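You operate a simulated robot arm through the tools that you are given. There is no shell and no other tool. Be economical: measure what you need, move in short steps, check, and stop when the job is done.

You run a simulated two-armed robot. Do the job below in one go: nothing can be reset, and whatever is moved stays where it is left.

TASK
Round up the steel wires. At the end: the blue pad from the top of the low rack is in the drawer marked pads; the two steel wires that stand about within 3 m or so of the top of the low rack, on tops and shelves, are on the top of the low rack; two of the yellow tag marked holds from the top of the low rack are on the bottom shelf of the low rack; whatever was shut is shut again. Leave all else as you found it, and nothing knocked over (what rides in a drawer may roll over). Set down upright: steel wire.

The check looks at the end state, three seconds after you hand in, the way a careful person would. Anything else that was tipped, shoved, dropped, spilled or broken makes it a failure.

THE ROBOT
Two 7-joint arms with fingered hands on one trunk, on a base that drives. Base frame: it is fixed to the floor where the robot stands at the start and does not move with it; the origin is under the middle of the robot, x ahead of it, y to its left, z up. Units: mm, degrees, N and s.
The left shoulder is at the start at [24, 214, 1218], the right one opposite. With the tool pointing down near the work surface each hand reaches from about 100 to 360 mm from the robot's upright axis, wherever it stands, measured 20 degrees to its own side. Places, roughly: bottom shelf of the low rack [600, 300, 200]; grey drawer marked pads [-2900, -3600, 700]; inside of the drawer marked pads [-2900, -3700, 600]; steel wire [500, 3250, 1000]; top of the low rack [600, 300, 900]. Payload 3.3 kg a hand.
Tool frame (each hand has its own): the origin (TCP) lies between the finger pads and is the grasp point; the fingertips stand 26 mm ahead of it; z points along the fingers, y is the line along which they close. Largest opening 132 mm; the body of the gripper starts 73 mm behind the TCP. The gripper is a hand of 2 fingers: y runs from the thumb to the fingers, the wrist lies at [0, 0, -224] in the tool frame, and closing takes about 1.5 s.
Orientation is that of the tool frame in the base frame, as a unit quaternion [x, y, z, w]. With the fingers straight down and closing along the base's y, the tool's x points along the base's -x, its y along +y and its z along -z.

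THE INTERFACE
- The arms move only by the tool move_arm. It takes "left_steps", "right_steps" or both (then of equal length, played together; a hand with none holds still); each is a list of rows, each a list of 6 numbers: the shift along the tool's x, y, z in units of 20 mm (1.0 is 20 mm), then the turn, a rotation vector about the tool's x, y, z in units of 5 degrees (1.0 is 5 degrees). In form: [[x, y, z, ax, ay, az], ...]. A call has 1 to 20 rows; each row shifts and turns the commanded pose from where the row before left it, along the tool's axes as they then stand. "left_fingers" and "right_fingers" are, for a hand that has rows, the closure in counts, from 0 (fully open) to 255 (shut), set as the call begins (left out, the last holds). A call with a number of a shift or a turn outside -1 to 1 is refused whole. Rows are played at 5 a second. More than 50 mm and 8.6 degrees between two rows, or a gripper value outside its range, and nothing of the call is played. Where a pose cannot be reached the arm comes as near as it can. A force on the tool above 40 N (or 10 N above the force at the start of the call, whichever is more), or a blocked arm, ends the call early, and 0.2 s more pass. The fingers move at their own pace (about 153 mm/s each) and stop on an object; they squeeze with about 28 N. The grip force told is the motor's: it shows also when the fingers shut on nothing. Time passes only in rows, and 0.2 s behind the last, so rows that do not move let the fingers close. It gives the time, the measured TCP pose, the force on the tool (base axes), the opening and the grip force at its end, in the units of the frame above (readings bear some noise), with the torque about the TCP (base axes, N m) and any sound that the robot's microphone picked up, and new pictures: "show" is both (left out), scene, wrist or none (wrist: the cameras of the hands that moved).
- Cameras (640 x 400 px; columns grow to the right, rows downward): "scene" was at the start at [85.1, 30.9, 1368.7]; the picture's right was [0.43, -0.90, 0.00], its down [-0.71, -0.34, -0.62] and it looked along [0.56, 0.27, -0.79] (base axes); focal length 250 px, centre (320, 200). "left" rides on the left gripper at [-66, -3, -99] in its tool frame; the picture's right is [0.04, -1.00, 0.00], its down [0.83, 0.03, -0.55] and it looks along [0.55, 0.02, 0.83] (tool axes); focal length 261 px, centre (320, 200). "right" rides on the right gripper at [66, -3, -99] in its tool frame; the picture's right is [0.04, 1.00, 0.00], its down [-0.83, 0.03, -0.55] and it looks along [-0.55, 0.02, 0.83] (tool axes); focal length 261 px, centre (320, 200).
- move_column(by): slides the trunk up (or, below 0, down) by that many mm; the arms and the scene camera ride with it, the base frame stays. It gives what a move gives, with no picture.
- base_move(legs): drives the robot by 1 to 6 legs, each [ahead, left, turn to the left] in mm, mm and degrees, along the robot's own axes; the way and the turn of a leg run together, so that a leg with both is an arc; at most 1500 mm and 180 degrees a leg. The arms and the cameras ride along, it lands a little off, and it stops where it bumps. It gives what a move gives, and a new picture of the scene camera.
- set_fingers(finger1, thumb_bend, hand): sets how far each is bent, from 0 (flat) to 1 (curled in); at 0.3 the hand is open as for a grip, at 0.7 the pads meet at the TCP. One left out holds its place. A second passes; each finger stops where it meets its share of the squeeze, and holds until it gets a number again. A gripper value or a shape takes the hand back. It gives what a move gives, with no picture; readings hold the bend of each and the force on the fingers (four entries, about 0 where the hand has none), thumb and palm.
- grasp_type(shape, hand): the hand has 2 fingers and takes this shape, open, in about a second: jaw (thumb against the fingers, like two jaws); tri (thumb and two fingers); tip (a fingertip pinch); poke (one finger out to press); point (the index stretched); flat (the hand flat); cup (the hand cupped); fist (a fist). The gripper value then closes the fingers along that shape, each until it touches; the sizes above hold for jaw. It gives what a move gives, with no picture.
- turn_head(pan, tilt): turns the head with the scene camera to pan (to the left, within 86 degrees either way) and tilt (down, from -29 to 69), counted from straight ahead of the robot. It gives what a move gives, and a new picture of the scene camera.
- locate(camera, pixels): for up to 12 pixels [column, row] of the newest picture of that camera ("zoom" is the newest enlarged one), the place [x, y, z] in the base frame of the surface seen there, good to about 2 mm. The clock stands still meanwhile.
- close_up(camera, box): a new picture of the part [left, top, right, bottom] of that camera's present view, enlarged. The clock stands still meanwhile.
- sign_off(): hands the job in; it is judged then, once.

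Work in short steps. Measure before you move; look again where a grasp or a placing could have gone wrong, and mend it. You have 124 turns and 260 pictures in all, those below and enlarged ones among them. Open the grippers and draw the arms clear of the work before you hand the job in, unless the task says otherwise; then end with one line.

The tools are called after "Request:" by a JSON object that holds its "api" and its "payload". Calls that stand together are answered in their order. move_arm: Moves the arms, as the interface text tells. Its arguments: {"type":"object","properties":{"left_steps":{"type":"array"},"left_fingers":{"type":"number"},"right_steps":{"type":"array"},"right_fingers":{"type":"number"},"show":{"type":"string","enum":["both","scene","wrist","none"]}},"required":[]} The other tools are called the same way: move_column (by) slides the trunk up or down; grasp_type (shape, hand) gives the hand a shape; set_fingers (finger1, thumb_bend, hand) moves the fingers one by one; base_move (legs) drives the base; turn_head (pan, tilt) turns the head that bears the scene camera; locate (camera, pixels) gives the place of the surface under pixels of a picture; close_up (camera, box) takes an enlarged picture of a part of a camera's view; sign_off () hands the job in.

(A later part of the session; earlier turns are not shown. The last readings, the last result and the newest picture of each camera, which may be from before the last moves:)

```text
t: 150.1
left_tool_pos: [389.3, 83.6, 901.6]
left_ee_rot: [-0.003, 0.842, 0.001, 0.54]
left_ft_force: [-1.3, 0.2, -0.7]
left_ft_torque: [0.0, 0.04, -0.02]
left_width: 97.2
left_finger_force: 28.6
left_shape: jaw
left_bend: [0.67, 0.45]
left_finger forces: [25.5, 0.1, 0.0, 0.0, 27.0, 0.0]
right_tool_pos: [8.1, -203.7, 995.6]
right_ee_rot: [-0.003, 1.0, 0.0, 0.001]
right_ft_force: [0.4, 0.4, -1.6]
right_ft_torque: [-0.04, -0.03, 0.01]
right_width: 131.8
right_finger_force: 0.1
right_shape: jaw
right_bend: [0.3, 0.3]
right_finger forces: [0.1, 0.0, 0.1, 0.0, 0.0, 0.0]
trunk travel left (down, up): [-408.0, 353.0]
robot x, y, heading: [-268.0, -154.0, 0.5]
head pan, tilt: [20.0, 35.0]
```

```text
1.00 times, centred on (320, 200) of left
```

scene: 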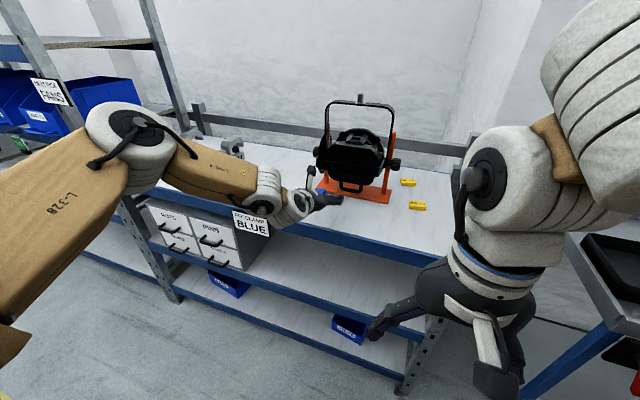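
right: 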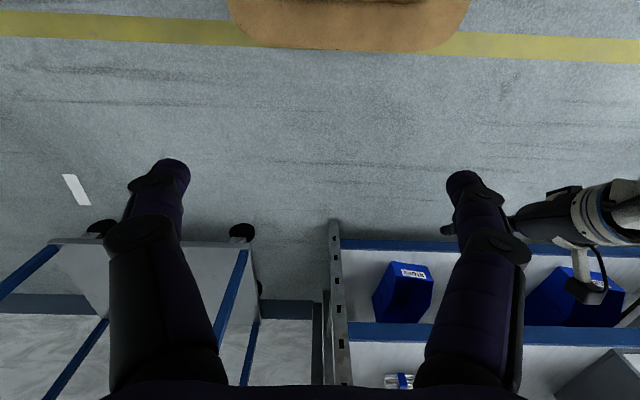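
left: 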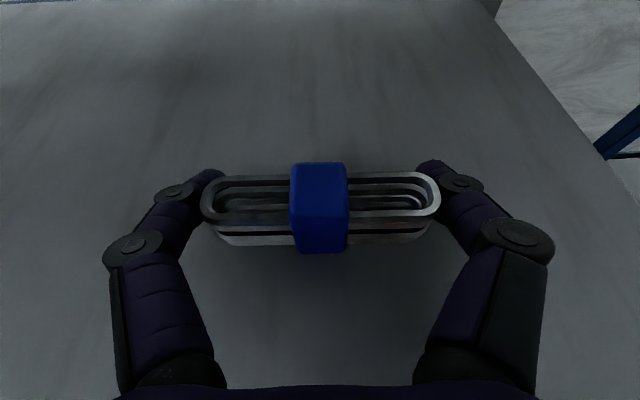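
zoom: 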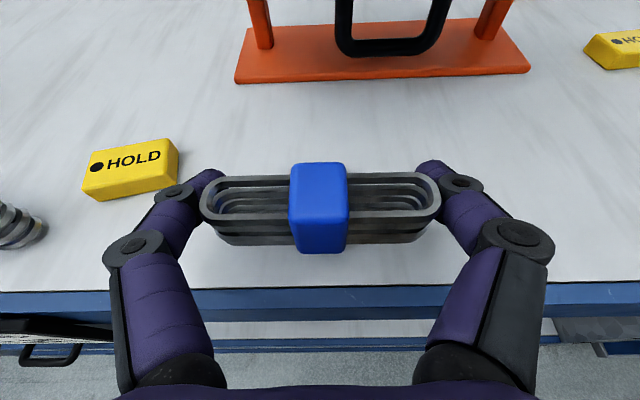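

Spot clear. I lower 18 mm with the arm, then open partway.

Request:
{"api": "move_arm", "payload": {"left_steps": [[0.408, 0, 0.19, 0, 0, 0], [0.408, 0, 0.19, 0, 0, 0]], "show": "none"}}

Request:
{"api": "move_arm", "payload": {"left_steps": [[0, 0, 0, 0, 0, 0], [0, 0, 0, 0, 0, 0], [0, 0, 0, 0, 0, 0], [0, 0, 0, 0, 0, 0]], "left_fingers": 30, "show": "wrist"}}

```text
t: 150.7
left_tool_pos: [389.8, 85.0, 882.7]
left_ee_rot: [-0.002, 0.842, 0.001, 0.54]
left_ft_force: [0.7, -0.8, -0.7]
left_ft_torque: [-0.02, -0.01, 0.02]
left_width: 96.9
left_finger_force: 28.2
left_shape: jaw
left_bend: [0.67, 0.45]
left_finger forces: [25.5, 0.0, 0.0, 0.0, 27.1, 0.1]
right_tool_pos: [8.8, -202.5, 996.0]
right_ee_rot: [-0.003, 1.0, 0.0, 0.001]
right_ft_force: [0.2, -0.1, 0.8]
right_ft_torque: [-0.02, -0.01, 0.0]
right_width: 132.0
right_finger_force: 0.0
right_shape: jaw
right_bend: [0.3, 0.3]
right_finger forces: [0.1, 0.0, 0.0, 0.0, 0.0, 0.0]
trunk travel left (down, up): [-408.0, 353.0]
robot x, y, heading: [-269.9, -149.9, 0.3]
head pan, tilt: [20.0, 35.0]
```

```text
t: 151.7
left_tool_pos: [391.1, 83.1, 883.4]
left_ee_rot: [-0.004, 0.841, 0.002, 0.541]
left_ft_force: [0.8, 0.0, 0.5]
left_ft_torque: [0.04, -0.04, 0.0]
left_width: 116.6
left_finger_force: 0.2
left_shape: jaw
left_bend: [0.5, 0.33]
left_finger forces: [0.1, 0.1, 0.1, 0.1, 0.1, 0.0]
right_tool_pos: [8.0, -203.0, 995.7]
right_ee_rot: [-0.003, 1.0, 0.0, 0.0]
right_ft_force: [0.4, -0.6, -0.1]
right_ft_torque: [0.02, -0.01, 0.0]
right_width: 132.1
right_finger_force: 0.1
right_shape: jaw
right_bend: [0.3, 0.3]
right_finger forces: [0.1, 0.0, 0.0, 0.0, 0.1, 0.1]
trunk travel left (down, up): [-408.0, 353.0]
robot x, y, heading: [-270.9, -151.3, 0.6]
head pan, tilt: [20.0, 35.0]
```

left: 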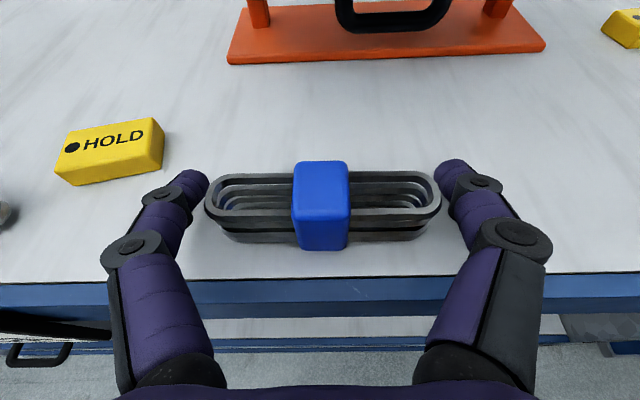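

Second wire is on the top too. Now the tags: I raise the trunk, back off, and turn the left hand to point 70° down.

Request:
{"api": "move_column", "payload": {"by": 100}}

Request:
{"api": "base_move", "payload": {"legs": [[-250, 0, 0]]}}

Request:
{"api": "move_arm", "payload": {"left_steps": [[0.415, 0, -0.818, 0, 0.75, 0], [0.467, 0, -0.789, 0, 0.75, 0], [0.518, 0, -0.757, 0, 0.75, 0], [0.566, 0, -0.722, 0, 0.75, 0], [0.612, 0, -0.682, 0, 0.75, 0], [0.655, 0, -0.642, 0, 0.75, 0], [0.696, 0, -0.597, 0, 0.75, 0], [0.733, 0, -0.55, 0, 0.75, 0], [0.768, 0, -0.501, 0, 0.75, 0], [0.799, 0, -0.45, 0, 0.75, 0], [0.827, 0, -0.396, 0, 0.75, 0], [0.851, 0, -0.342, 0, 0.75, 0]], "show": "none"}}

Request:
{"api": "turn_head", "payload": {"pan": 10, "tilt": 35}}

```text
t: 153.1
left_tool_pos: [389.9, 84.2, 984.6]
left_ee_rot: [-0.003, 0.841, 0.001, 0.541]
left_ft_force: [0.3, 0.8, 0.0]
left_ft_torque: [0.02, 0.02, -0.01]
left_width: 116.2
left_finger_force: 0.0
left_shape: jaw
left_bend: [0.5, 0.33]
left_finger forces: [0.0, 0.1, 0.0, 0.0, 0.1, 0.0]
right_tool_pos: [9.4, -202.9, 1095.2]
right_ee_rot: [-0.004, 1.0, 0.0, -0.001]
right_ft_force: [1.5, 0.6, -0.4]
right_ft_torque: [-0.01, -0.03, -0.02]
right_width: 132.0
right_finger_force: 0.0
right_shape: jaw
right_bend: [0.3, 0.3]
right_finger forces: [0.0, 0.0, 0.0, 0.0, 0.0, 0.0]
trunk travel left (down, up): [-508.0, 253.0]
robot x, y, heading: [-268.4, -152.7, 0.4]
head pan, tilt: [20.0, 35.0]
```

```text
t: 154.9
left_tool_pos: [141.0, 83.8, 984.7]
left_ee_rot: [-0.005, 0.842, 0.002, 0.54]
left_ft_force: [-0.2, 0.8, 0.0]
left_ft_torque: [0.01, 0.0, -0.01]
left_width: 116.3
left_finger_force: 0.0
left_shape: jaw
left_bend: [0.5, 0.33]
left_finger forces: [0.0, 0.0, 0.0, 0.1, 0.0, 0.0]
right_tool_pos: [-238.2, -202.8, 1097.1]
right_ee_rot: [-0.006, 1.0, 0.001, 0.0]
right_ft_force: [-0.5, 0.3, 0.3]
right_ft_torque: [0.01, -0.02, -0.02]
right_width: 132.0
right_finger_force: 0.0
right_shape: jaw
right_bend: [0.3, 0.3]
right_finger forces: [0.0, 0.0, 0.0, 0.0, 0.0, 0.1]
trunk travel left (down, up): [-508.0, 253.0]
robot x, y, heading: [-517.0, -151.1, 0.5]
head pan, tilt: [20.0, 35.0]
```

scene: 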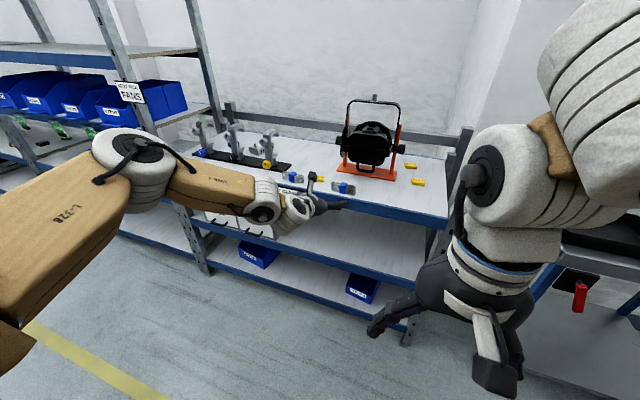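

```text
t: 157.5
left_tool_pos: [-75.6, 82.4, 976.4]
left_ee_rot: [-0.005, 0.984, 0.0, 0.177]
left_ft_force: [0.2, -0.1, 0.9]
left_ft_torque: [0.02, 0.0, -0.01]
left_width: 116.1
left_finger_force: 0.1
left_shape: jaw
left_bend: [0.5, 0.33]
left_finger forces: [0.1, 0.0, 0.1, 0.0, 0.1, 0.0]
right_tool_pos: [-236.0, -203.5, 1096.3]
right_ee_rot: [-0.005, 1.0, 0.0, -0.001]
right_ft_force: [0.6, 0.4, 0.7]
right_ft_torque: [0.0, 0.05, 0.01]
right_width: 131.9
right_finger_force: 0.0
right_shape: jaw
right_bend: [0.3, 0.3]
right_finger forces: [0.1, 0.0, 0.1, 0.0, 0.0, 0.1]
trunk travel left (down, up): [-508.0, 253.0]
robot x, y, heading: [-515.6, -154.8, 0.6]
head pan, tilt: [20.0, 35.0]
```

```text
t: 158.2
left_tool_pos: [-77.6, 82.0, 975.5]
left_ee_rot: [-0.005, 0.984, 0.0, 0.177]
left_ft_force: [0.0, -0.3, 0.8]
left_ft_torque: [-0.03, 0.01, -0.01]
left_width: 116.4
left_finger_force: 0.0
left_shape: jaw
left_bend: [0.5, 0.33]
left_finger forces: [0.0, 0.0, 0.1, 0.1, 0.0, 0.0]
right_tool_pos: [-236.6, -204.0, 1096.7]
right_ee_rot: [-0.005, 1.0, 0.0, 0.0]
right_ft_force: [0.6, 0.1, 0.4]
right_ft_torque: [0.03, -0.02, 0.04]
right_width: 131.8
right_finger_force: 0.1
right_shape: jaw
right_bend: [0.3, 0.3]
right_finger forces: [0.0, 0.0, 0.0, 0.0, 0.0, 0.1]
trunk travel left (down, up): [-508.0, 253.0]
robot x, y, heading: [-512.5, -156.1, 0.5]
head pan, tilt: [10.0, 35.0]
```

scene: 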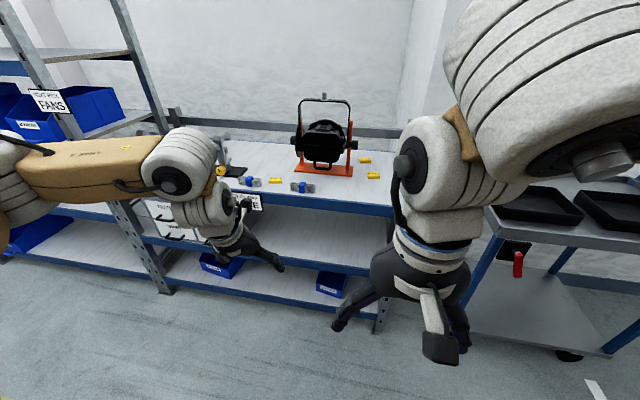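

I enlarge and measure the three tags and coils.

Request:
{"api": "close_up", "payload": {"camera": "scene", "box": [220, 140, 400, 252]}}

Request:
{"api": "locate", "payload": {"camera": "scene", "pixels": [[365, 159], [374, 174], [275, 179], [360, 160], [370, 161], [368, 177], [380, 177], [345, 235], [300, 275], [330, 272]]}}

```text
3.56 times, centred on (310, 196) of scene
```

zoom: 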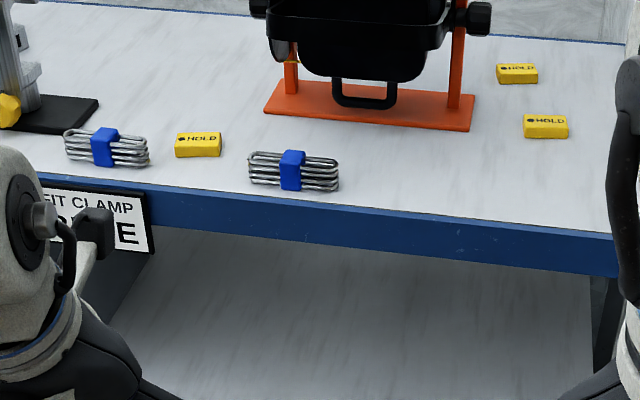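

```text
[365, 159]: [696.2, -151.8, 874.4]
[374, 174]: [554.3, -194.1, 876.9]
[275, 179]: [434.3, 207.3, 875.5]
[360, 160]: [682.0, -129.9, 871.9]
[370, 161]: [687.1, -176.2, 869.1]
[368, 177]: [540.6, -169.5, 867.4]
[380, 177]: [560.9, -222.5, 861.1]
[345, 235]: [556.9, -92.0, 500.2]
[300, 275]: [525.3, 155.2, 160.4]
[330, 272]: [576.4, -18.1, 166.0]
```

Tag A at [448, 206], tag B at [552, −194]. I drive to where the left hand is above A (approaching along x after the shift left).

Request:
{"api": "base_move", "payload": {"legs": [[0, 124, -0.5], [510, 0, 0]]}}

Request:
{"api": "move_arm", "payload": {"left_steps": [[0, 0, 0, 0, 0, 0], [0, 0, 0, 0, 0, 0]], "left_fingers": 70, "show": "wrist"}}

Request:
{"api": "locate", "payload": {"camera": "left", "pixels": [[320, 200], [320, 150], [320, 100], [280, 170]]}}

```text
t: 162.1
left_tool_pos: [442.2, 198.7, 975.6]
left_ee_rot: [0.002, 0.984, -0.001, 0.177]
left_ft_force: [0.3, 0.5, -0.9]
left_ft_torque: [-0.01, -0.01, 0.01]
left_width: 116.3
left_finger_force: 0.0
left_shape: jaw
left_bend: [0.5, 0.33]
left_finger forces: [0.0, 0.1, 0.0, 0.0, 0.0, 0.1]
right_tool_pos: [278.2, -84.8, 1095.9]
right_ee_rot: [0.001, 1.0, 0.0, -0.001]
right_ft_force: [-0.5, -0.2, 0.2]
right_ft_torque: [-0.02, -0.04, -0.04]
right_width: 132.0
right_finger_force: 0.1
right_shape: jaw
right_bend: [0.3, 0.3]
right_finger forces: [0.0, 0.0, 0.0, 0.0, 0.0, 0.0]
trunk travel left (down, up): [-508.0, 253.0]
robot x, y, heading: [0.7, -31.6, -0.3]
head pan, tilt: [10.0, 35.0]
```

scene: 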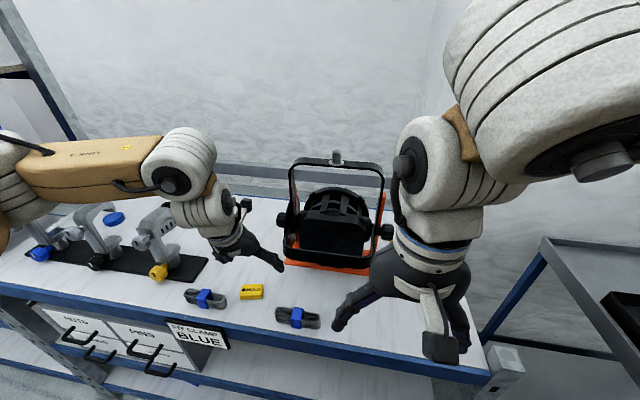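

```text
t: 162.7
left_tool_pos: [441.7, 199.7, 976.0]
left_ee_rot: [0.001, 0.984, -0.001, 0.177]
left_ft_force: [0.4, 0.5, -0.7]
left_ft_torque: [0.02, 0.0, 0.0]
left_width: 95.8
left_finger_force: 0.1
left_shape: jaw
left_bend: [0.65, 0.53]
left_finger forces: [0.1, 0.1, 0.0, 0.0, 0.0, 0.0]
right_tool_pos: [277.7, -83.7, 1097.5]
right_ee_rot: [0.001, 1.0, 0.0, 0.001]
right_ft_force: [-0.7, 0.0, -0.3]
right_ft_torque: [0.0, 0.0, -0.02]
right_width: 131.9
right_finger_force: 0.0
right_shape: jaw
right_bend: [0.3, 0.3]
right_finger forces: [0.0, 0.0, 0.0, 0.0, 0.0, 0.0]
trunk travel left (down, up): [-508.0, 253.0]
robot x, y, heading: [-4.2, -33.5, 0.0]
head pan, tilt: [10.0, 35.0]
```

left: 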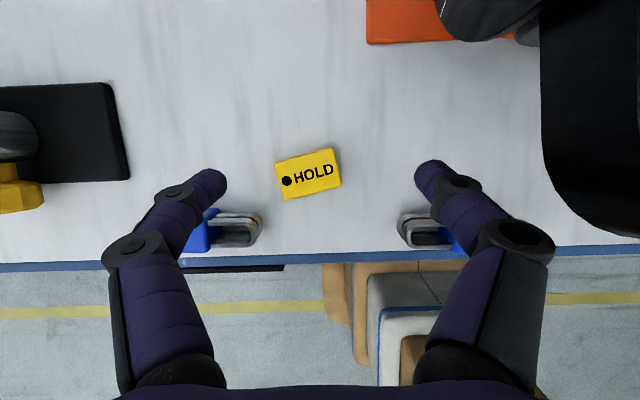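

```text
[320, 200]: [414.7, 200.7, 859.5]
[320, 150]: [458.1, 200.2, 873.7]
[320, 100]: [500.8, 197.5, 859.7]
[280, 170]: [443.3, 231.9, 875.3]
```

The tag centre is ≈[441, 209], turned ≈12°. I yaw the hand 12°, shift to [434, 208], then lower the trunk 80.

Request:
{"api": "move_arm", "payload": {"left_steps": [[0.376, 0.42, -0.137, 0, 0, 0], [0, 0, 0, -0.28, 0, -0.75], [0, 0, 0, -0.28, 0, -0.75], [0, 0, 0, -0.28, 0, -0.75]], "show": "none"}}

Request:
{"api": "move_column", "payload": {"by": -70}}

Request:
{"api": "close_up", "payload": {"camera": "left", "box": [0, 0, 640, 400]}}

```text
t: 163.7
left_tool_pos: [434.0, 208.0, 975.5]
left_ee_rot: [-0.102, 0.979, 0.017, 0.176]
left_ft_force: [-0.6, -0.6, -0.5]
left_ft_torque: [0.01, -0.02, -0.05]
left_width: 95.9
left_finger_force: 0.1
left_shape: jaw
left_bend: [0.65, 0.53]
left_finger forces: [0.1, 0.0, 0.0, 0.0, 0.1, 0.1]
right_tool_pos: [277.8, -84.5, 1096.0]
right_ee_rot: [0.0, 1.0, -0.001, -0.001]
right_ft_force: [-0.1, -0.7, -0.3]
right_ft_torque: [0.02, -0.01, 0.03]
right_width: 131.8
right_finger_force: 0.1
right_shape: jaw
right_bend: [0.3, 0.3]
right_finger forces: [0.0, 0.0, 0.0, 0.0, 0.0, 0.0]
trunk travel left (down, up): [-508.0, 253.0]
robot x, y, heading: [1.3, -33.1, -0.4]
head pan, tilt: [10.0, 35.0]
```

```text
t: 164.7
left_tool_pos: [434.0, 207.7, 904.7]
left_ee_rot: [-0.102, 0.979, 0.017, 0.176]
left_ft_force: [0.4, -0.2, 0.2]
left_ft_torque: [-0.02, -0.01, 0.0]
left_width: 96.1
left_finger_force: 0.0
left_shape: jaw
left_bend: [0.65, 0.53]
left_finger forces: [0.0, 0.0, 0.1, 0.0, 0.1, 0.0]
right_tool_pos: [277.4, -83.7, 1026.6]
right_ee_rot: [0.001, 1.0, -0.001, 0.0]
right_ft_force: [0.9, 0.6, -0.4]
right_ft_torque: [0.0, -0.01, -0.02]
right_width: 131.7
right_finger_force: 0.0
right_shape: jaw
right_bend: [0.3, 0.3]
right_finger forces: [0.0, 0.0, 0.1, 0.1, 0.0, 0.0]
trunk travel left (down, up): [-438.0, 323.0]
robot x, y, heading: [0.1, -30.4, -0.1]
head pan, tilt: [10.0, 35.0]
```

```text
1.00 times, centred on (320, 200) of left
```

zoom: 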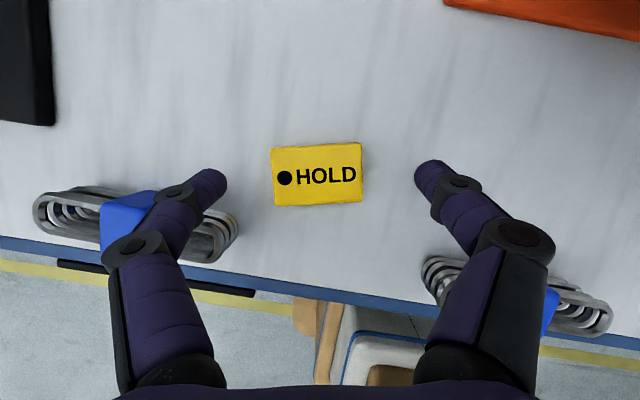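

Aligned; the coils' ends are near the fingers, so I narrow the opening to ~72 mm first, then lower 15 mm.

Request:
{"api": "move_arm", "payload": {"left_steps": [[0, 0, 0, 0, 0, 0], [0, 0, 0, 0, 0, 0], [0, 0, 0, 0, 0, 0]], "left_fingers": 117, "show": "wrist"}}

```text
t: 165.5
left_tool_pos: [433.3, 207.5, 905.9]
left_ee_rot: [-0.103, 0.979, 0.018, 0.176]
left_ft_force: [0.9, -0.1, 0.4]
left_ft_torque: [0.0, 0.0, -0.01]
left_width: 71.9
left_finger_force: 0.0
left_shape: jaw
left_bend: [0.72, 0.7]
left_finger forces: [0.1, 0.1, 0.0, 0.1, 0.0, 0.0]
right_tool_pos: [277.8, -83.1, 1027.2]
right_ee_rot: [0.0, 1.0, 0.001, 0.001]
right_ft_force: [-0.1, 0.5, 0.6]
right_ft_torque: [0.02, -0.04, 0.0]
right_width: 131.9
right_finger_force: 0.0
right_shape: jaw
right_bend: [0.3, 0.3]
right_finger forces: [0.0, 0.0, 0.0, 0.0, 0.1, 0.0]
trunk travel left (down, up): [-438.0, 323.0]
robot x, y, heading: [-0.3, -29.4, -0.3]
head pan, tilt: [10.0, 35.0]
```

left: 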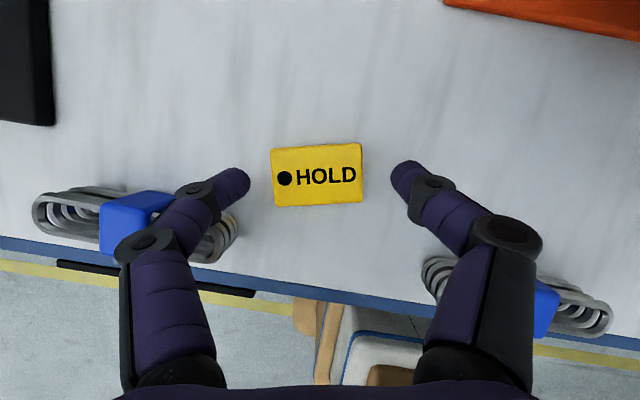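

I check the knuckle heights over the coil before lowering.

Request:
{"api": "locate", "payload": {"camera": "left", "pixels": [[195, 190], [232, 178], [205, 225], [228, 235], [235, 225], [402, 175], [430, 262], [317, 174], [275, 176], [362, 172]]}}

```text
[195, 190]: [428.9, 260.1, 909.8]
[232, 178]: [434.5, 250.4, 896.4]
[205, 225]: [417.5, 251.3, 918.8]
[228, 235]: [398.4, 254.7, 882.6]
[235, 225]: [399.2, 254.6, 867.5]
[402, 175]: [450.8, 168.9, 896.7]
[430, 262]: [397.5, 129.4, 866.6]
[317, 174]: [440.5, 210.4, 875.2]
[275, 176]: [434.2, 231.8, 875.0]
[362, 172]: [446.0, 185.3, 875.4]
```

Clearance ≈10 mm or more. I lower 16 mm and close on the tag.

Request:
{"api": "move_arm", "payload": {"left_steps": [[0.24, 0, 0.77, 0, 0, 0]], "show": "none"}}

Request:
{"api": "move_arm", "payload": {"left_steps": [[0, 0, 0, 0, 0, 0], [0, 0, 0, 0, 0, 0], [0, 0, 0, 0, 0, 0], [0, 0, 0, 0, 0, 0], [0, 0, 0, 0, 0, 0], [0, 0, 0, 0, 0, 0]], "left_fingers": 255, "show": "wrist"}}

```text
t: 165.9
left_tool_pos: [435.4, 208.8, 889.7]
left_ee_rot: [-0.102, 0.979, 0.018, 0.176]
left_ft_force: [0.1, 0.1, 0.7]
left_ft_torque: [0.0, -0.02, -0.01]
left_width: 72.1
left_finger_force: 0.1
left_shape: jaw
left_bend: [0.72, 0.7]
left_finger forces: [0.0, 0.1, 0.0, 0.1, 0.0, 0.1]
right_tool_pos: [277.7, -83.0, 1026.2]
right_ee_rot: [0.001, 1.0, 0.0, 0.0]
right_ft_force: [0.0, 0.6, -0.5]
right_ft_torque: [0.0, -0.03, -0.02]
right_width: 131.7
right_finger_force: 0.1
right_shape: jaw
right_bend: [0.3, 0.3]
right_finger forces: [0.0, 0.0, 0.0, 0.0, 0.1, 0.0]
trunk travel left (down, up): [-438.0, 323.0]
robot x, y, heading: [2.1, -28.6, -0.1]
head pan, tilt: [10.0, 35.0]
```

```text
t: 167.3
left_tool_pos: [434.2, 208.4, 890.2]
left_ee_rot: [-0.102, 0.979, 0.018, 0.177]
left_ft_force: [0.2, 0.1, -0.7]
left_ft_torque: [0.0, 0.03, -0.02]
left_width: 45.0
left_finger_force: 27.8
left_shape: jaw
left_bend: [0.74, 0.7]
left_finger forces: [25.5, 0.1, 0.1, 0.0, 25.5, 0.0]
right_tool_pos: [277.9, -84.1, 1025.0]
right_ee_rot: [0.0, 1.0, 0.0, 0.0]
right_ft_force: [0.2, 0.0, 1.0]
right_ft_torque: [0.0, 0.02, 0.0]
right_width: 131.8
right_finger_force: 0.1
right_shape: jaw
right_bend: [0.3, 0.3]
right_finger forces: [0.1, 0.0, 0.0, 0.0, 0.0, 0.1]
trunk travel left (down, up): [-438.0, 323.0]
robot x, y, heading: [-0.8, -30.7, -0.1]
head pan, tilt: [10.0, 35.0]
```

left: 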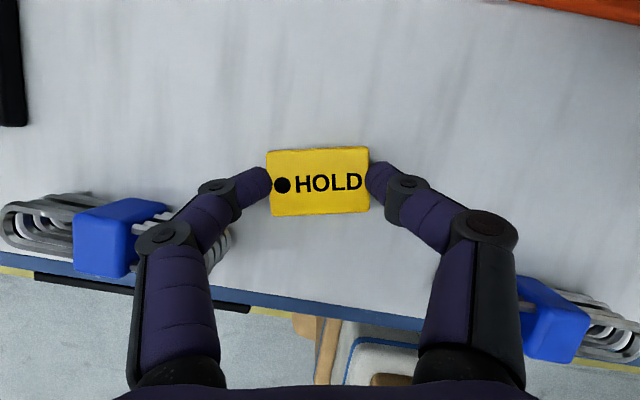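

Tag A held. I raise the trunk 120 and look at tag B and the lamp's right knob.

Request:
{"api": "move_column", "payload": {"by": 150}}

Request:
{"api": "turn_head", "payload": {"pan": -5, "tilt": 45}}

Request:
{"api": "close_up", "payload": {"camera": "right", "box": [0, 0, 640, 400]}}

```text
t: 169.1
left_tool_pos: [433.3, 208.2, 1039.7]
left_ee_rot: [-0.102, 0.979, 0.018, 0.176]
left_ft_force: [0.2, -0.4, -0.8]
left_ft_torque: [0.04, -0.02, 0.01]
left_width: 45.0
left_finger_force: 27.8
left_shape: jaw
left_bend: [0.74, 0.7]
left_finger forces: [25.5, 0.0, 0.1, 0.0, 25.5, 0.0]
right_tool_pos: [278.5, -84.4, 1175.9]
right_ee_rot: [0.001, 1.0, 0.0, 0.0]
right_ft_force: [0.1, 0.3, -0.8]
right_ft_torque: [0.0, 0.01, -0.02]
right_width: 131.8
right_finger_force: 0.1
right_shape: jaw
right_bend: [0.3, 0.3]
right_finger forces: [0.0, 0.1, 0.1, 0.0, 0.1, 0.0]
trunk travel left (down, up): [-588.0, 173.0]
robot x, y, heading: [-0.2, -32.0, -0.1]
head pan, tilt: [10.0, 35.0]
```

```text
t: 169.8
left_tool_pos: [435.4, 207.0, 1040.4]
left_ee_rot: [-0.102, 0.979, 0.018, 0.177]
left_ft_force: [1.2, 0.6, -0.2]
left_ft_torque: [-0.04, 0.01, 0.01]
left_width: 45.3
left_finger_force: 28.6
left_shape: jaw
left_bend: [0.74, 0.7]
left_finger forces: [25.5, 0.1, 0.1, 0.0, 25.5, 0.0]
right_tool_pos: [279.5, -84.2, 1176.2]
right_ee_rot: [0.001, 1.0, 0.0, 0.0]
right_ft_force: [-0.2, -0.2, -0.4]
right_ft_torque: [0.01, -0.03, 0.01]
right_width: 131.8
right_finger_force: 0.0
right_shape: jaw
right_bend: [0.3, 0.3]
right_finger forces: [0.0, 0.1, 0.1, 0.1, 0.0, 0.0]
trunk travel left (down, up): [-588.0, 173.0]
robot x, y, heading: [0.8, -37.3, -0.2]
head pan, tilt: [-5.0, 45.0]
```

scene: 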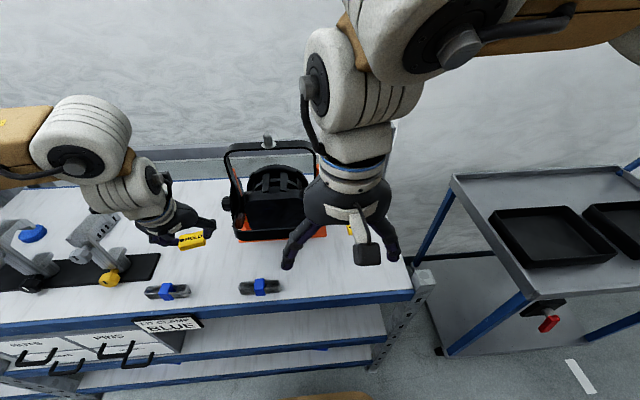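

```text
1.00 times, centred on (320, 200) of right
```

zoom: 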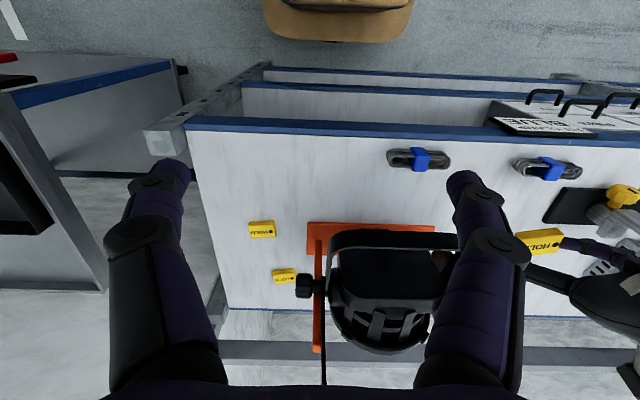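

Request:
{"api": "locate", "payload": {"camera": "right", "pixels": [[262, 229], [252, 230], [272, 229], [262, 223], [262, 236], [285, 276], [301, 285], [297, 292], [318, 245], [330, 240], [165, 140], [220, 300]]}}

```text
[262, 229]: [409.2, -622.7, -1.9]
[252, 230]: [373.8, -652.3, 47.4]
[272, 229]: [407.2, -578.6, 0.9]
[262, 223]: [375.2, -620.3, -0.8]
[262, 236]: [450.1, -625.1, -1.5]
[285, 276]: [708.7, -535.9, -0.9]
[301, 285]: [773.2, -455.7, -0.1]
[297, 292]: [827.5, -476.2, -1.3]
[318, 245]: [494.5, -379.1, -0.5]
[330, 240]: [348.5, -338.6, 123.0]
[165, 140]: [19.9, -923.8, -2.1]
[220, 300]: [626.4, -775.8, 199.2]
```

That used an older picture; I use the zoom picture instead.

Request:
{"api": "locate", "payload": {"camera": "zoom", "pixels": [[262, 229], [250, 230], [274, 229], [262, 223], [262, 236], [285, 276], [301, 285], [297, 292], [318, 245], [325, 340], [165, 140], [298, 278]]}}

```text
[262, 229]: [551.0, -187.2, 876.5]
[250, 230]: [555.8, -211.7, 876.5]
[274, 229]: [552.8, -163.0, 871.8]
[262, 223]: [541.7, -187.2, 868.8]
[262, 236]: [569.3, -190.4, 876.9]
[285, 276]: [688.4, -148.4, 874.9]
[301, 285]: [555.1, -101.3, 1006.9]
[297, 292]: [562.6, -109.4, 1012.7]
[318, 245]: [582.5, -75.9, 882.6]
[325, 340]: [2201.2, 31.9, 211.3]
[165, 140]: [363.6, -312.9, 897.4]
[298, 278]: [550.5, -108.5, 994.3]
```

Tag B: centre [556, −188], lamp knob ends near y −113 at z≈1000. I move the right hand (opening 72) first sideways, then ahead, high above everything.

Request:
{"api": "move_arm", "payload": {"right_steps": [[0, -0.892, 0, 0, 0, 0], [0, -0.892, 0, 0, 0, 0], [0, -0.892, 0, 0, 0, 0], [0, -0.892, 0, 0, 0, 0], [0, -0.892, 0, 0, 0, 0], [0, -0.892, 0, 0, 0, 0], [-0.99, 0, 0, 0, 0, 0], [-0.99, 0, 0, 0, 0, 0], [-0.99, 0, 0, 0, 0, 0], [-0.99, 0, 0, 0, 0, 0], [-0.99, 0, 0, 0, 0, 0], [-0.99, 0, 0, 0, 0, 0], [-0.99, 0, 0, 0, 0, 0], [-0.99, 0, 0, 0, 0, 0], [-0.99, 0, 0, 0, 0, 0], [-0.99, 0, 0, 0, 0, 0], [-0.99, 0, 0, 0, 0, 0], [-0.99, 0, 0, 0, 0, 0], [-0.99, 0, 0, 0, 0, 0], [-0.99, 0, 0, 0, 0, 0]], "right_fingers": 117, "show": "both"}}

```text
t: 174.1
left_tool_pos: [434.5, 207.2, 1039.3]
left_ee_rot: [-0.102, 0.979, 0.018, 0.176]
left_ft_force: [0.3, 0.4, 0.1]
left_ft_torque: [-0.02, -0.04, -0.05]
left_width: 45.1
left_finger_force: 28.5
left_shape: jaw
left_bend: [0.74, 0.7]
left_finger forces: [25.6, 0.0, 0.0, 0.1, 25.4, 0.0]
right_tool_pos: [501.2, -189.8, 1175.6]
right_ee_rot: [0.001, 1.0, 0.0, 0.001]
right_ft_force: [0.7, 0.5, 0.7]
right_ft_torque: [0.0, -0.03, 0.01]
right_width: 71.8
right_finger_force: 0.1
right_shape: jaw
right_bend: [0.72, 0.7]
right_finger forces: [0.0, 0.0, 0.0, 0.1, 0.0, 0.0]
right hand out of reach, approached as far as the arm can: row 18, 19, 20
trunk travel left (down, up): [-588.0, 173.0]
robot x, y, heading: [-1.0, -31.4, -0.5]
head pan, tilt: [-5.0, 45.0]
```

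scene: 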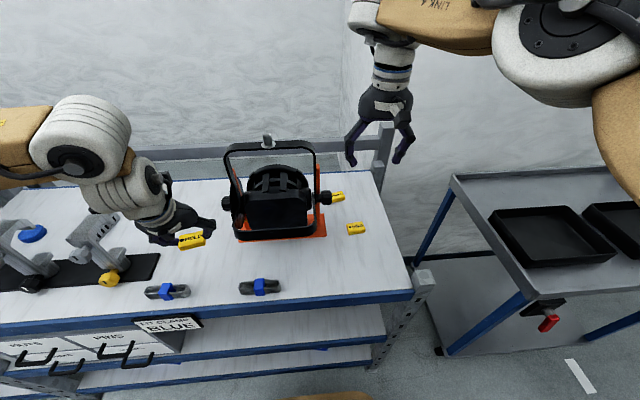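
right: 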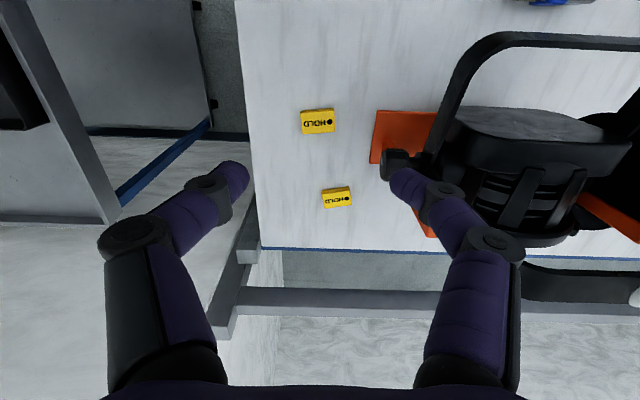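

Tool-down reach ends at x≈501. I pitch the right hand 35° forward, then go to x≈545 and descend most of the way.

Request:
{"api": "move_arm", "payload": {"right_steps": [[0, 0, 0, 0, -1, 0], [0, 0, 0, 0, -1, 0], [0, 0, 0, 0, -1, 0], [0, 0, 0, 0, -1, 0], [0, 0, 0, 0, -1, 0], [0, 0, 0, 0, -1, 0], [0, 0, 0, 0, -1, 0], [-0.819, 0, 0.574, 0, 0, 0], [-0.819, 0, 0.574, 0, 0, 0], [0.574, 0, 0.819, 0, 0, 0], [0.574, 0, 0.819, 0, 0, 0], [0.574, 0, 0.819, 0, 0, 0], [0.574, 0, 0.819, 0, 0, 0], [0.574, 0, 0.819, 0, 0, 0], [0.574, 0, 0.819, 0, 0, 0]], "show": "both"}}

```text
t: 177.2
left_tool_pos: [434.8, 207.4, 1039.5]
left_ee_rot: [-0.102, 0.979, 0.017, 0.176]
left_ft_force: [0.5, -0.7, -0.5]
left_ft_torque: [0.04, -0.01, 0.0]
left_width: 44.8
left_finger_force: 28.5
left_shape: jaw
left_bend: [0.74, 0.7]
left_finger forces: [25.5, 0.0, 0.0, 0.0, 25.5, 0.0]
right_tool_pos: [540.9, -188.5, 1054.0]
right_ee_rot: [0.001, 0.954, 0.0, 0.3]
right_ft_force: [-0.6, -0.5, -0.4]
right_ft_torque: [-0.03, 0.03, 0.01]
right_width: 71.8
right_finger_force: 0.1
right_shape: jaw
right_bend: [0.72, 0.7]
right_finger forces: [0.0, 0.1, 0.1, 0.1, 0.0, 0.0]
trunk travel left (down, up): [-588.0, 173.0]
robot x, y, heading: [-0.6, -34.0, -0.1]
head pan, tilt: [-5.0, 45.0]
```

scene: 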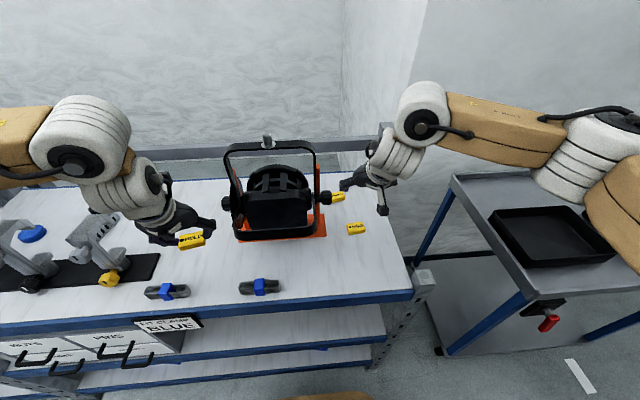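
right: 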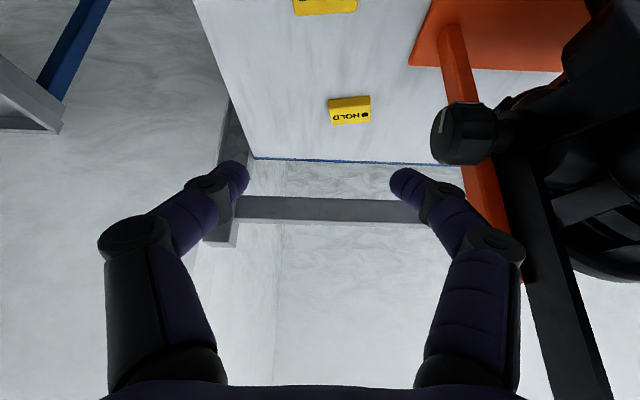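

I measure knob edge and finger knuckle before passing it.

Request:
{"api": "locate", "payload": {"camera": "right", "pixels": [[436, 125], [440, 155], [450, 160], [460, 190], [520, 245], [405, 180], [349, 110], [325, 8]]}}

```text
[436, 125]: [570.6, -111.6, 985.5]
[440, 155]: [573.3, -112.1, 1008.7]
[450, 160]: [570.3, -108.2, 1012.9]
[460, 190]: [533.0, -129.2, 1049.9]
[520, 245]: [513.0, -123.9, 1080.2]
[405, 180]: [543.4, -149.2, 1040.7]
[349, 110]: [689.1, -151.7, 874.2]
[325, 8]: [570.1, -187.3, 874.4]
```

Gap ≈12 mm in y and the knuckles pass behind the knob in x. I shift 4 mm further right and descend 140 mm.

Request:
{"api": "move_arm", "payload": {"right_steps": [[-0.16, -0.2, 0.11, 0, 0, 0], [0.574, 0, 0.819, 0, 0, 0], [0.574, 0, 0.819, 0, 0, 0], [0.574, 0, 0.819, 0, 0, 0], [0.574, 0, 0.819, 0, 0, 0], [0.574, 0, 0.819, 0, 0, 0], [0.574, 0, 0.819, 0, 0, 0], [0.574, 0, 0.819, 0, 0, 0]], "show": "both"}}

```text
t: 179.1
left_tool_pos: [435.9, 207.0, 1040.1]
left_ee_rot: [-0.101, 0.979, 0.017, 0.176]
left_ft_force: [-0.3, -0.3, -0.6]
left_ft_torque: [-0.01, 0.01, -0.03]
left_width: 44.7
left_finger_force: 27.9
left_shape: jaw
left_bend: [0.74, 0.7]
left_finger forces: [25.5, 0.0, 0.1, 0.0, 25.5, 0.0]
right_tool_pos: [546.2, -193.2, 914.6]
right_ee_rot: [0.001, 0.954, 0.0, 0.301]
right_ft_force: [0.2, 0.3, 0.1]
right_ft_torque: [-0.02, 0.02, -0.01]
right_width: 71.8
right_finger_force: 0.0
right_shape: jaw
right_bend: [0.72, 0.7]
right_finger forces: [0.0, 0.1, 0.0, 0.0, 0.0, 0.1]
trunk travel left (down, up): [-588.0, 173.0]
robot x, y, heading: [-0.7, -29.3, 0.1]
head pan, tilt: [-5.0, 45.0]
```

scene: 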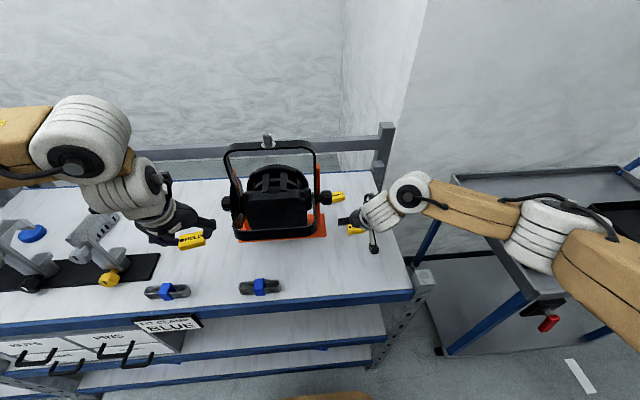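
right: 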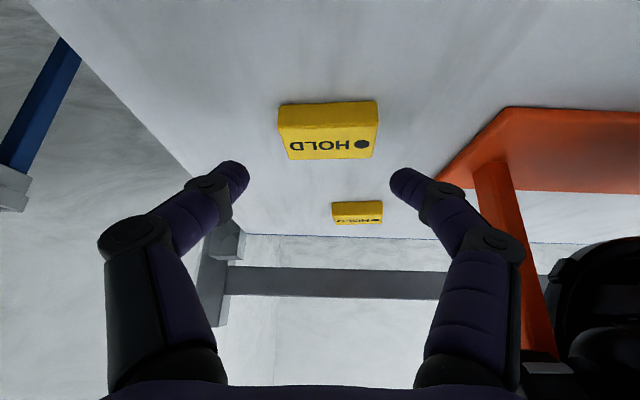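

I measure tag B from this view.

Request:
{"api": "locate", "payload": {"camera": "right", "pixels": [[330, 145], [286, 145], [374, 145], [330, 128], [330, 157], [280, 105], [376, 102]]}}

Request:
{"api": "locate", "payload": {"camera": "scene", "pixels": [[480, 215], [545, 245], [620, 300], [570, 285]]}}

```text
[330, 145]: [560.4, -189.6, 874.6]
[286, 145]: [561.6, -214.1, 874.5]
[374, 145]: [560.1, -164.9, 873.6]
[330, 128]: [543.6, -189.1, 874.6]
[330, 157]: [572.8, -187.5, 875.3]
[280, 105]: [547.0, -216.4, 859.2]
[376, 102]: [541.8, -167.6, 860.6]
```

```text
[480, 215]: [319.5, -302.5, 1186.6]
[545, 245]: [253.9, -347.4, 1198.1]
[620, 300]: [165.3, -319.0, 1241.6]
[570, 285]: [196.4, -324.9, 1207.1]
```

Centre [558, −190]. I lower 26 mm with a 3 mm correction and close.

Request:
{"api": "move_arm", "payload": {"right_steps": [[0.43, 0.05, 0.49, 0, 0, 0], [0.43, 0.05, 0.49, 0, 0, 0]], "show": "none"}}

Request:
{"api": "move_arm", "payload": {"right_steps": [[0, 0, 0, 0, 0, 0], [0, 0, 0, 0, 0, 0], [0, 0, 0, 0, 0, 0], [0, 0, 0, 0, 0, 0], [0, 0, 0, 0, 0, 0], [0, 0, 0, 0, 0, 0]], "right_fingers": 255, "show": "wrist"}}

```text
t: 179.7
left_tool_pos: [435.4, 208.2, 1039.6]
left_ee_rot: [-0.102, 0.979, 0.018, 0.176]
left_ft_force: [-0.1, -0.5, 0.2]
left_ft_torque: [-0.03, -0.01, 0.05]
left_width: 45.0
left_finger_force: 28.5
left_shape: jaw
left_bend: [0.74, 0.7]
left_finger forces: [25.5, 0.0, 0.1, 0.0, 25.5, 0.1]
right_tool_pos: [541.7, -190.8, 887.0]
right_ee_rot: [0.001, 0.954, 0.0, 0.301]
right_ft_force: [0.2, 0.4, 0.5]
right_ft_torque: [0.04, -0.02, 0.04]
right_width: 72.0
right_finger_force: 0.0
right_shape: jaw
right_bend: [0.72, 0.7]
right_finger forces: [0.1, 0.0, 0.0, 0.0, 0.0, 0.0]
trunk travel left (down, up): [-588.0, 173.0]
robot x, y, heading: [-0.2, -34.4, -0.2]
head pan, tilt: [-5.0, 45.0]
```

```text
t: 181.1
left_tool_pos: [434.7, 207.0, 1039.0]
left_ee_rot: [-0.101, 0.979, 0.017, 0.176]
left_ft_force: [-0.2, 0.4, -0.2]
left_ft_torque: [0.04, 0.01, 0.0]
left_width: 44.9
left_finger_force: 27.6
left_shape: jaw
left_bend: [0.74, 0.7]
left_finger forces: [25.5, 0.1, 0.0, 0.0, 25.5, 0.1]
right_tool_pos: [540.3, -191.7, 888.1]
right_ee_rot: [0.001, 0.954, 0.0, 0.3]
right_ft_force: [-0.2, -0.5, 0.4]
right_ft_torque: [0.03, 0.03, 0.01]
right_width: 45.3
right_finger_force: 27.8
right_shape: jaw
right_bend: [0.74, 0.7]
right_finger forces: [25.4, 0.0, 0.0, 0.0, 25.2, 0.0]
trunk travel left (down, up): [-588.0, 173.0]
robot x, y, heading: [0.3, -35.1, -0.2]
head pan, tilt: [-5.0, 45.0]
```

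right: 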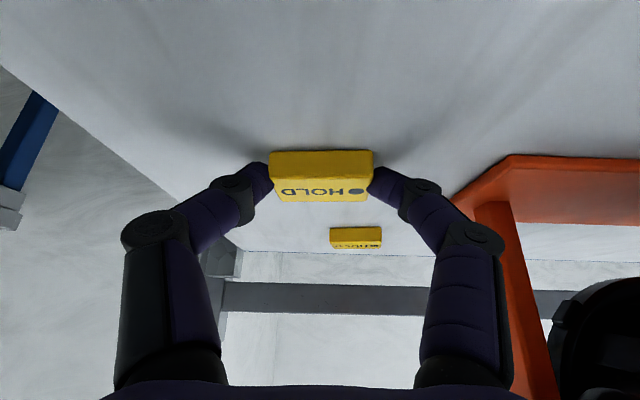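

Both tags held. I lift the right hand back along its path and back off 500 mm.

Request:
{"api": "move_arm", "payload": {"right_steps": [[-0.574, 0, -0.819, 0, 0, 0], [-0.574, 0, -0.819, 0, 0, 0], [-0.574, 0, -0.819, 0, 0, 0], [-0.574, 0, -0.819, 0, 0, 0], [-0.574, 0, -0.819, 0, 0, 0], [-0.574, 0, -0.819, 0, 0, 0], [-0.574, 0, -0.819, 0, 0, 0], [-0.574, 0, -0.819, 0, 0, 0], [0.5, 0, -0.35, 0, 0, 0]], "show": "none"}}

Request:
{"api": "base_move", "payload": {"legs": [[-560, 0, 0]]}}

Request:
{"api": "turn_head", "payload": {"pan": 0, "tilt": 45}}

```text
t: 183.1
left_tool_pos: [435.0, 207.8, 1039.6]
left_ee_rot: [-0.101, 0.979, 0.017, 0.176]
left_ft_force: [0.0, -0.8, 0.5]
left_ft_torque: [0.01, -0.03, 0.01]
left_width: 44.9
left_finger_force: 27.9
left_shape: jaw
left_bend: [0.74, 0.7]
left_finger forces: [25.6, 0.0, 0.1, 0.0, 25.5, 0.1]
right_tool_pos: [531.5, -189.8, 1048.3]
right_ee_rot: [0.001, 0.954, 0.0, 0.299]
right_ft_force: [0.4, 0.5, -1.3]
right_ft_torque: [0.02, 0.03, 0.05]
right_width: 45.4
right_finger_force: 28.4
right_shape: jaw
right_bend: [0.74, 0.7]
right_finger forces: [25.2, 0.0, 0.1, 0.0, 25.2, 0.0]
trunk travel left (down, up): [-588.0, 173.0]
robot x, y, heading: [1.2, -31.6, 0.0]
head pan, tilt: [-5.0, 45.0]
```

```text
t: 186.3
left_tool_pos: [-130.6, 210.8, 1040.2]
left_ee_rot: [-0.106, 0.978, 0.018, 0.177]
left_ft_force: [0.7, 0.8, -0.3]
left_ft_torque: [0.02, 0.01, -0.01]
left_width: 44.8
left_finger_force: 27.5
left_shape: jaw
left_bend: [0.74, 0.7]
left_finger forces: [25.5, 0.1, 0.0, 0.0, 25.5, 0.0]
right_tool_pos: [-29.9, -186.5, 1048.0]
right_ee_rot: [-0.004, 0.954, 0.0, 0.301]
right_ft_force: [0.1, 0.2, -0.4]
right_ft_torque: [0.02, 0.01, -0.01]
right_width: 45.4
right_finger_force: 28.5
right_shape: jaw
right_bend: [0.74, 0.7]
right_finger forces: [25.2, 0.0, 0.1, 0.1, 25.2, 0.0]
trunk travel left (down, up): [-588.0, 173.0]
robot x, y, heading: [-561.8, -35.2, 0.2]
head pan, tilt: [-5.0, 45.0]
```

scene: 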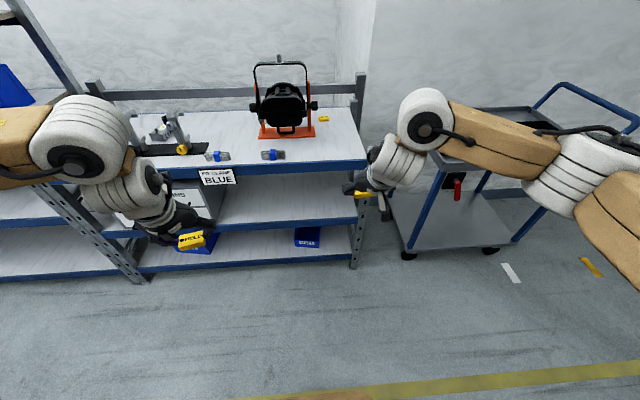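

```text
t: 186.9
left_tool_pos: [-129.4, 210.1, 1039.3]
left_ee_rot: [-0.107, 0.978, 0.018, 0.176]
left_ft_force: [0.5, 0.1, -0.4]
left_ft_torque: [0.02, 0.02, -0.02]
left_width: 44.9
left_finger_force: 27.9
left_shape: jaw
left_bend: [0.74, 0.7]
left_finger forces: [25.5, 0.1, 0.0, 0.0, 25.5, 0.0]
right_tool_pos: [-29.3, -186.0, 1049.6]
right_ee_rot: [-0.004, 0.954, 0.001, 0.3]
right_ft_force: [-0.1, -0.4, 0.0]
right_ft_torque: [0.03, 0.02, -0.04]
right_width: 45.4
right_finger_force: 28.5
right_shape: jaw
right_bend: [0.74, 0.7]
right_finger forces: [25.2, 0.0, 0.0, 0.0, 25.1, 0.1]
trunk travel left (down, up): [-588.0, 173.0]
robot x, y, heading: [-561.3, -35.3, 0.3]
head pan, tilt: [0.0, 45.0]
```

scene: 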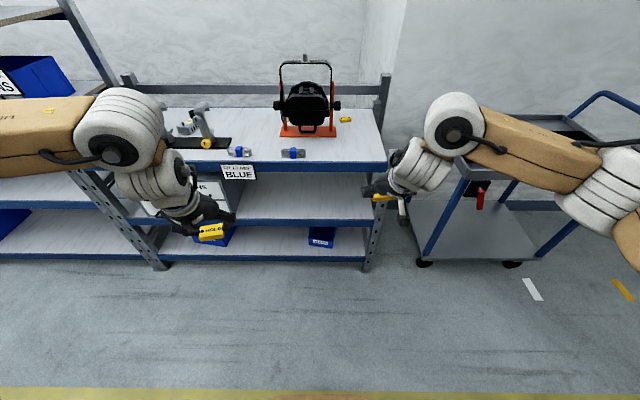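

I measure the bins on the bottom shelf.

Request:
{"api": "locate", "payload": {"camera": "scene", "pixels": [[311, 243], [333, 245], [322, 244], [228, 242], [233, 238], [270, 240], [270, 258], [355, 245], [270, 220], [350, 258], [310, 229]]}}

```text
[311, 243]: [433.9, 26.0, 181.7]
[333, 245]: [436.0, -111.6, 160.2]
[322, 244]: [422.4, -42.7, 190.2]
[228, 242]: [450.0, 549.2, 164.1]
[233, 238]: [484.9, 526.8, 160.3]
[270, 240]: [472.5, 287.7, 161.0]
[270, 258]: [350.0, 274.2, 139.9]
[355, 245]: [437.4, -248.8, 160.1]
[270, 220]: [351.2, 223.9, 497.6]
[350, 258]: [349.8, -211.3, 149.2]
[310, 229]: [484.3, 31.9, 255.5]
```

Free floor: y 60–500 (left) and y −250…−120 (right of the STOPS bin). I now pull both hands in and lower them relative to the trunk, here in the open.

Request:
{"api": "move_arm", "payload": {"left_steps": [[0.498, 0.036, 0.85, 0, 0, 0], [0.498, 0.036, 0.85, 0, 0, 0], [0.498, 0.036, 0.85, 0, 0, 0], [0.498, 0.036, 0.85, 0, 0, 0], [0.498, 0.036, 0.85, 0, 0, 0], [0.498, 0.036, 0.85, 0, 0, 0], [0.498, 0.036, 0.85, 0, 0, 0], [0.498, 0.036, 0.85, 0, 0, 0], [0.498, 0.036, 0.85, 0, 0, 0], [0.498, 0.036, 0.85, 0, 0, 0], [0.498, 0.036, 0.85, 0, 0, 0], [0.498, 0.036, 0.85, 0, 0, 0], [0.498, 0.036, 0.85, 0, 0, 0], [0.498, 0.036, 0.85, 0, 0, 0], [0.498, 0.036, 0.85, 0, 0, 0], [0.498, 0.036, 0.85, 0, 0, 0], [0.498, 0.036, 0.85, 0, 0, 0]], "right_steps": [[0.947, 0, 0.533, 0, 0, 0], [0.947, 0, 0.533, 0, 0, 0], [0.947, 0, 0.533, 0, 0, 0], [0.947, 0, 0.533, 0, 0, 0], [0.947, 0, 0.533, 0, 0, 0], [0.947, 0, 0.533, 0, 0, 0], [0.947, 0, 0.533, 0, 0, 0], [0.947, 0, 0.533, 0, 0, 0], [0.947, 0, 0.533, 0, 0, 0], [0.947, 0, 0.533, 0, 0, 0], [0.947, 0, 0.533, 0, 0, 0], [0.947, 0, 0.533, 0, 0, 0], [0.947, 0, 0.533, 0, 0, 0], [0.947, 0, 0.533, 0, 0, 0], [0.947, 0, 0.533, 0, 0, 0], [0.947, 0, 0.533, 0, 0, 0], [0.947, 0, 0.533, 0, 0, 0]], "show": "scene"}}

```text
t: 190.5
left_tool_pos: [-189.8, 207.6, 709.1]
left_ee_rot: [-0.107, 0.978, 0.019, 0.176]
left_ft_force: [-0.2, 0.5, 0.4]
left_ft_torque: [0.0, 0.0, -0.01]
left_width: 44.8
left_finger_force: 28.4
left_shape: jaw
left_bend: [0.74, 0.7]
left_finger forces: [25.6, 0.0, 0.0, 0.1, 25.5, 0.1]
right_tool_pos: [-187.0, -188.1, 714.6]
right_ee_rot: [-0.004, 0.954, 0.001, 0.3]
right_ft_force: [-0.1, 0.6, -0.7]
right_ft_torque: [-0.01, -0.02, 0.0]
right_width: 45.1
right_finger_force: 28.1
right_shape: jaw
right_bend: [0.74, 0.7]
right_finger forces: [25.2, 0.1, 0.0, 0.0, 25.1, 0.1]
trunk travel left (down, up): [-588.0, 173.0]
robot x, y, heading: [-561.6, -35.9, 0.7]
head pan, tilt: [0.0, 45.0]
```

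scene: 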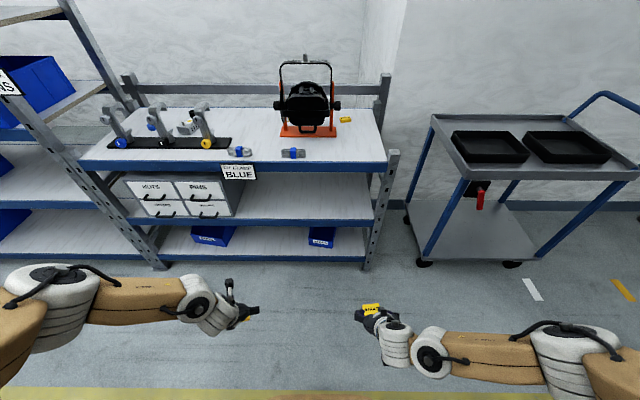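

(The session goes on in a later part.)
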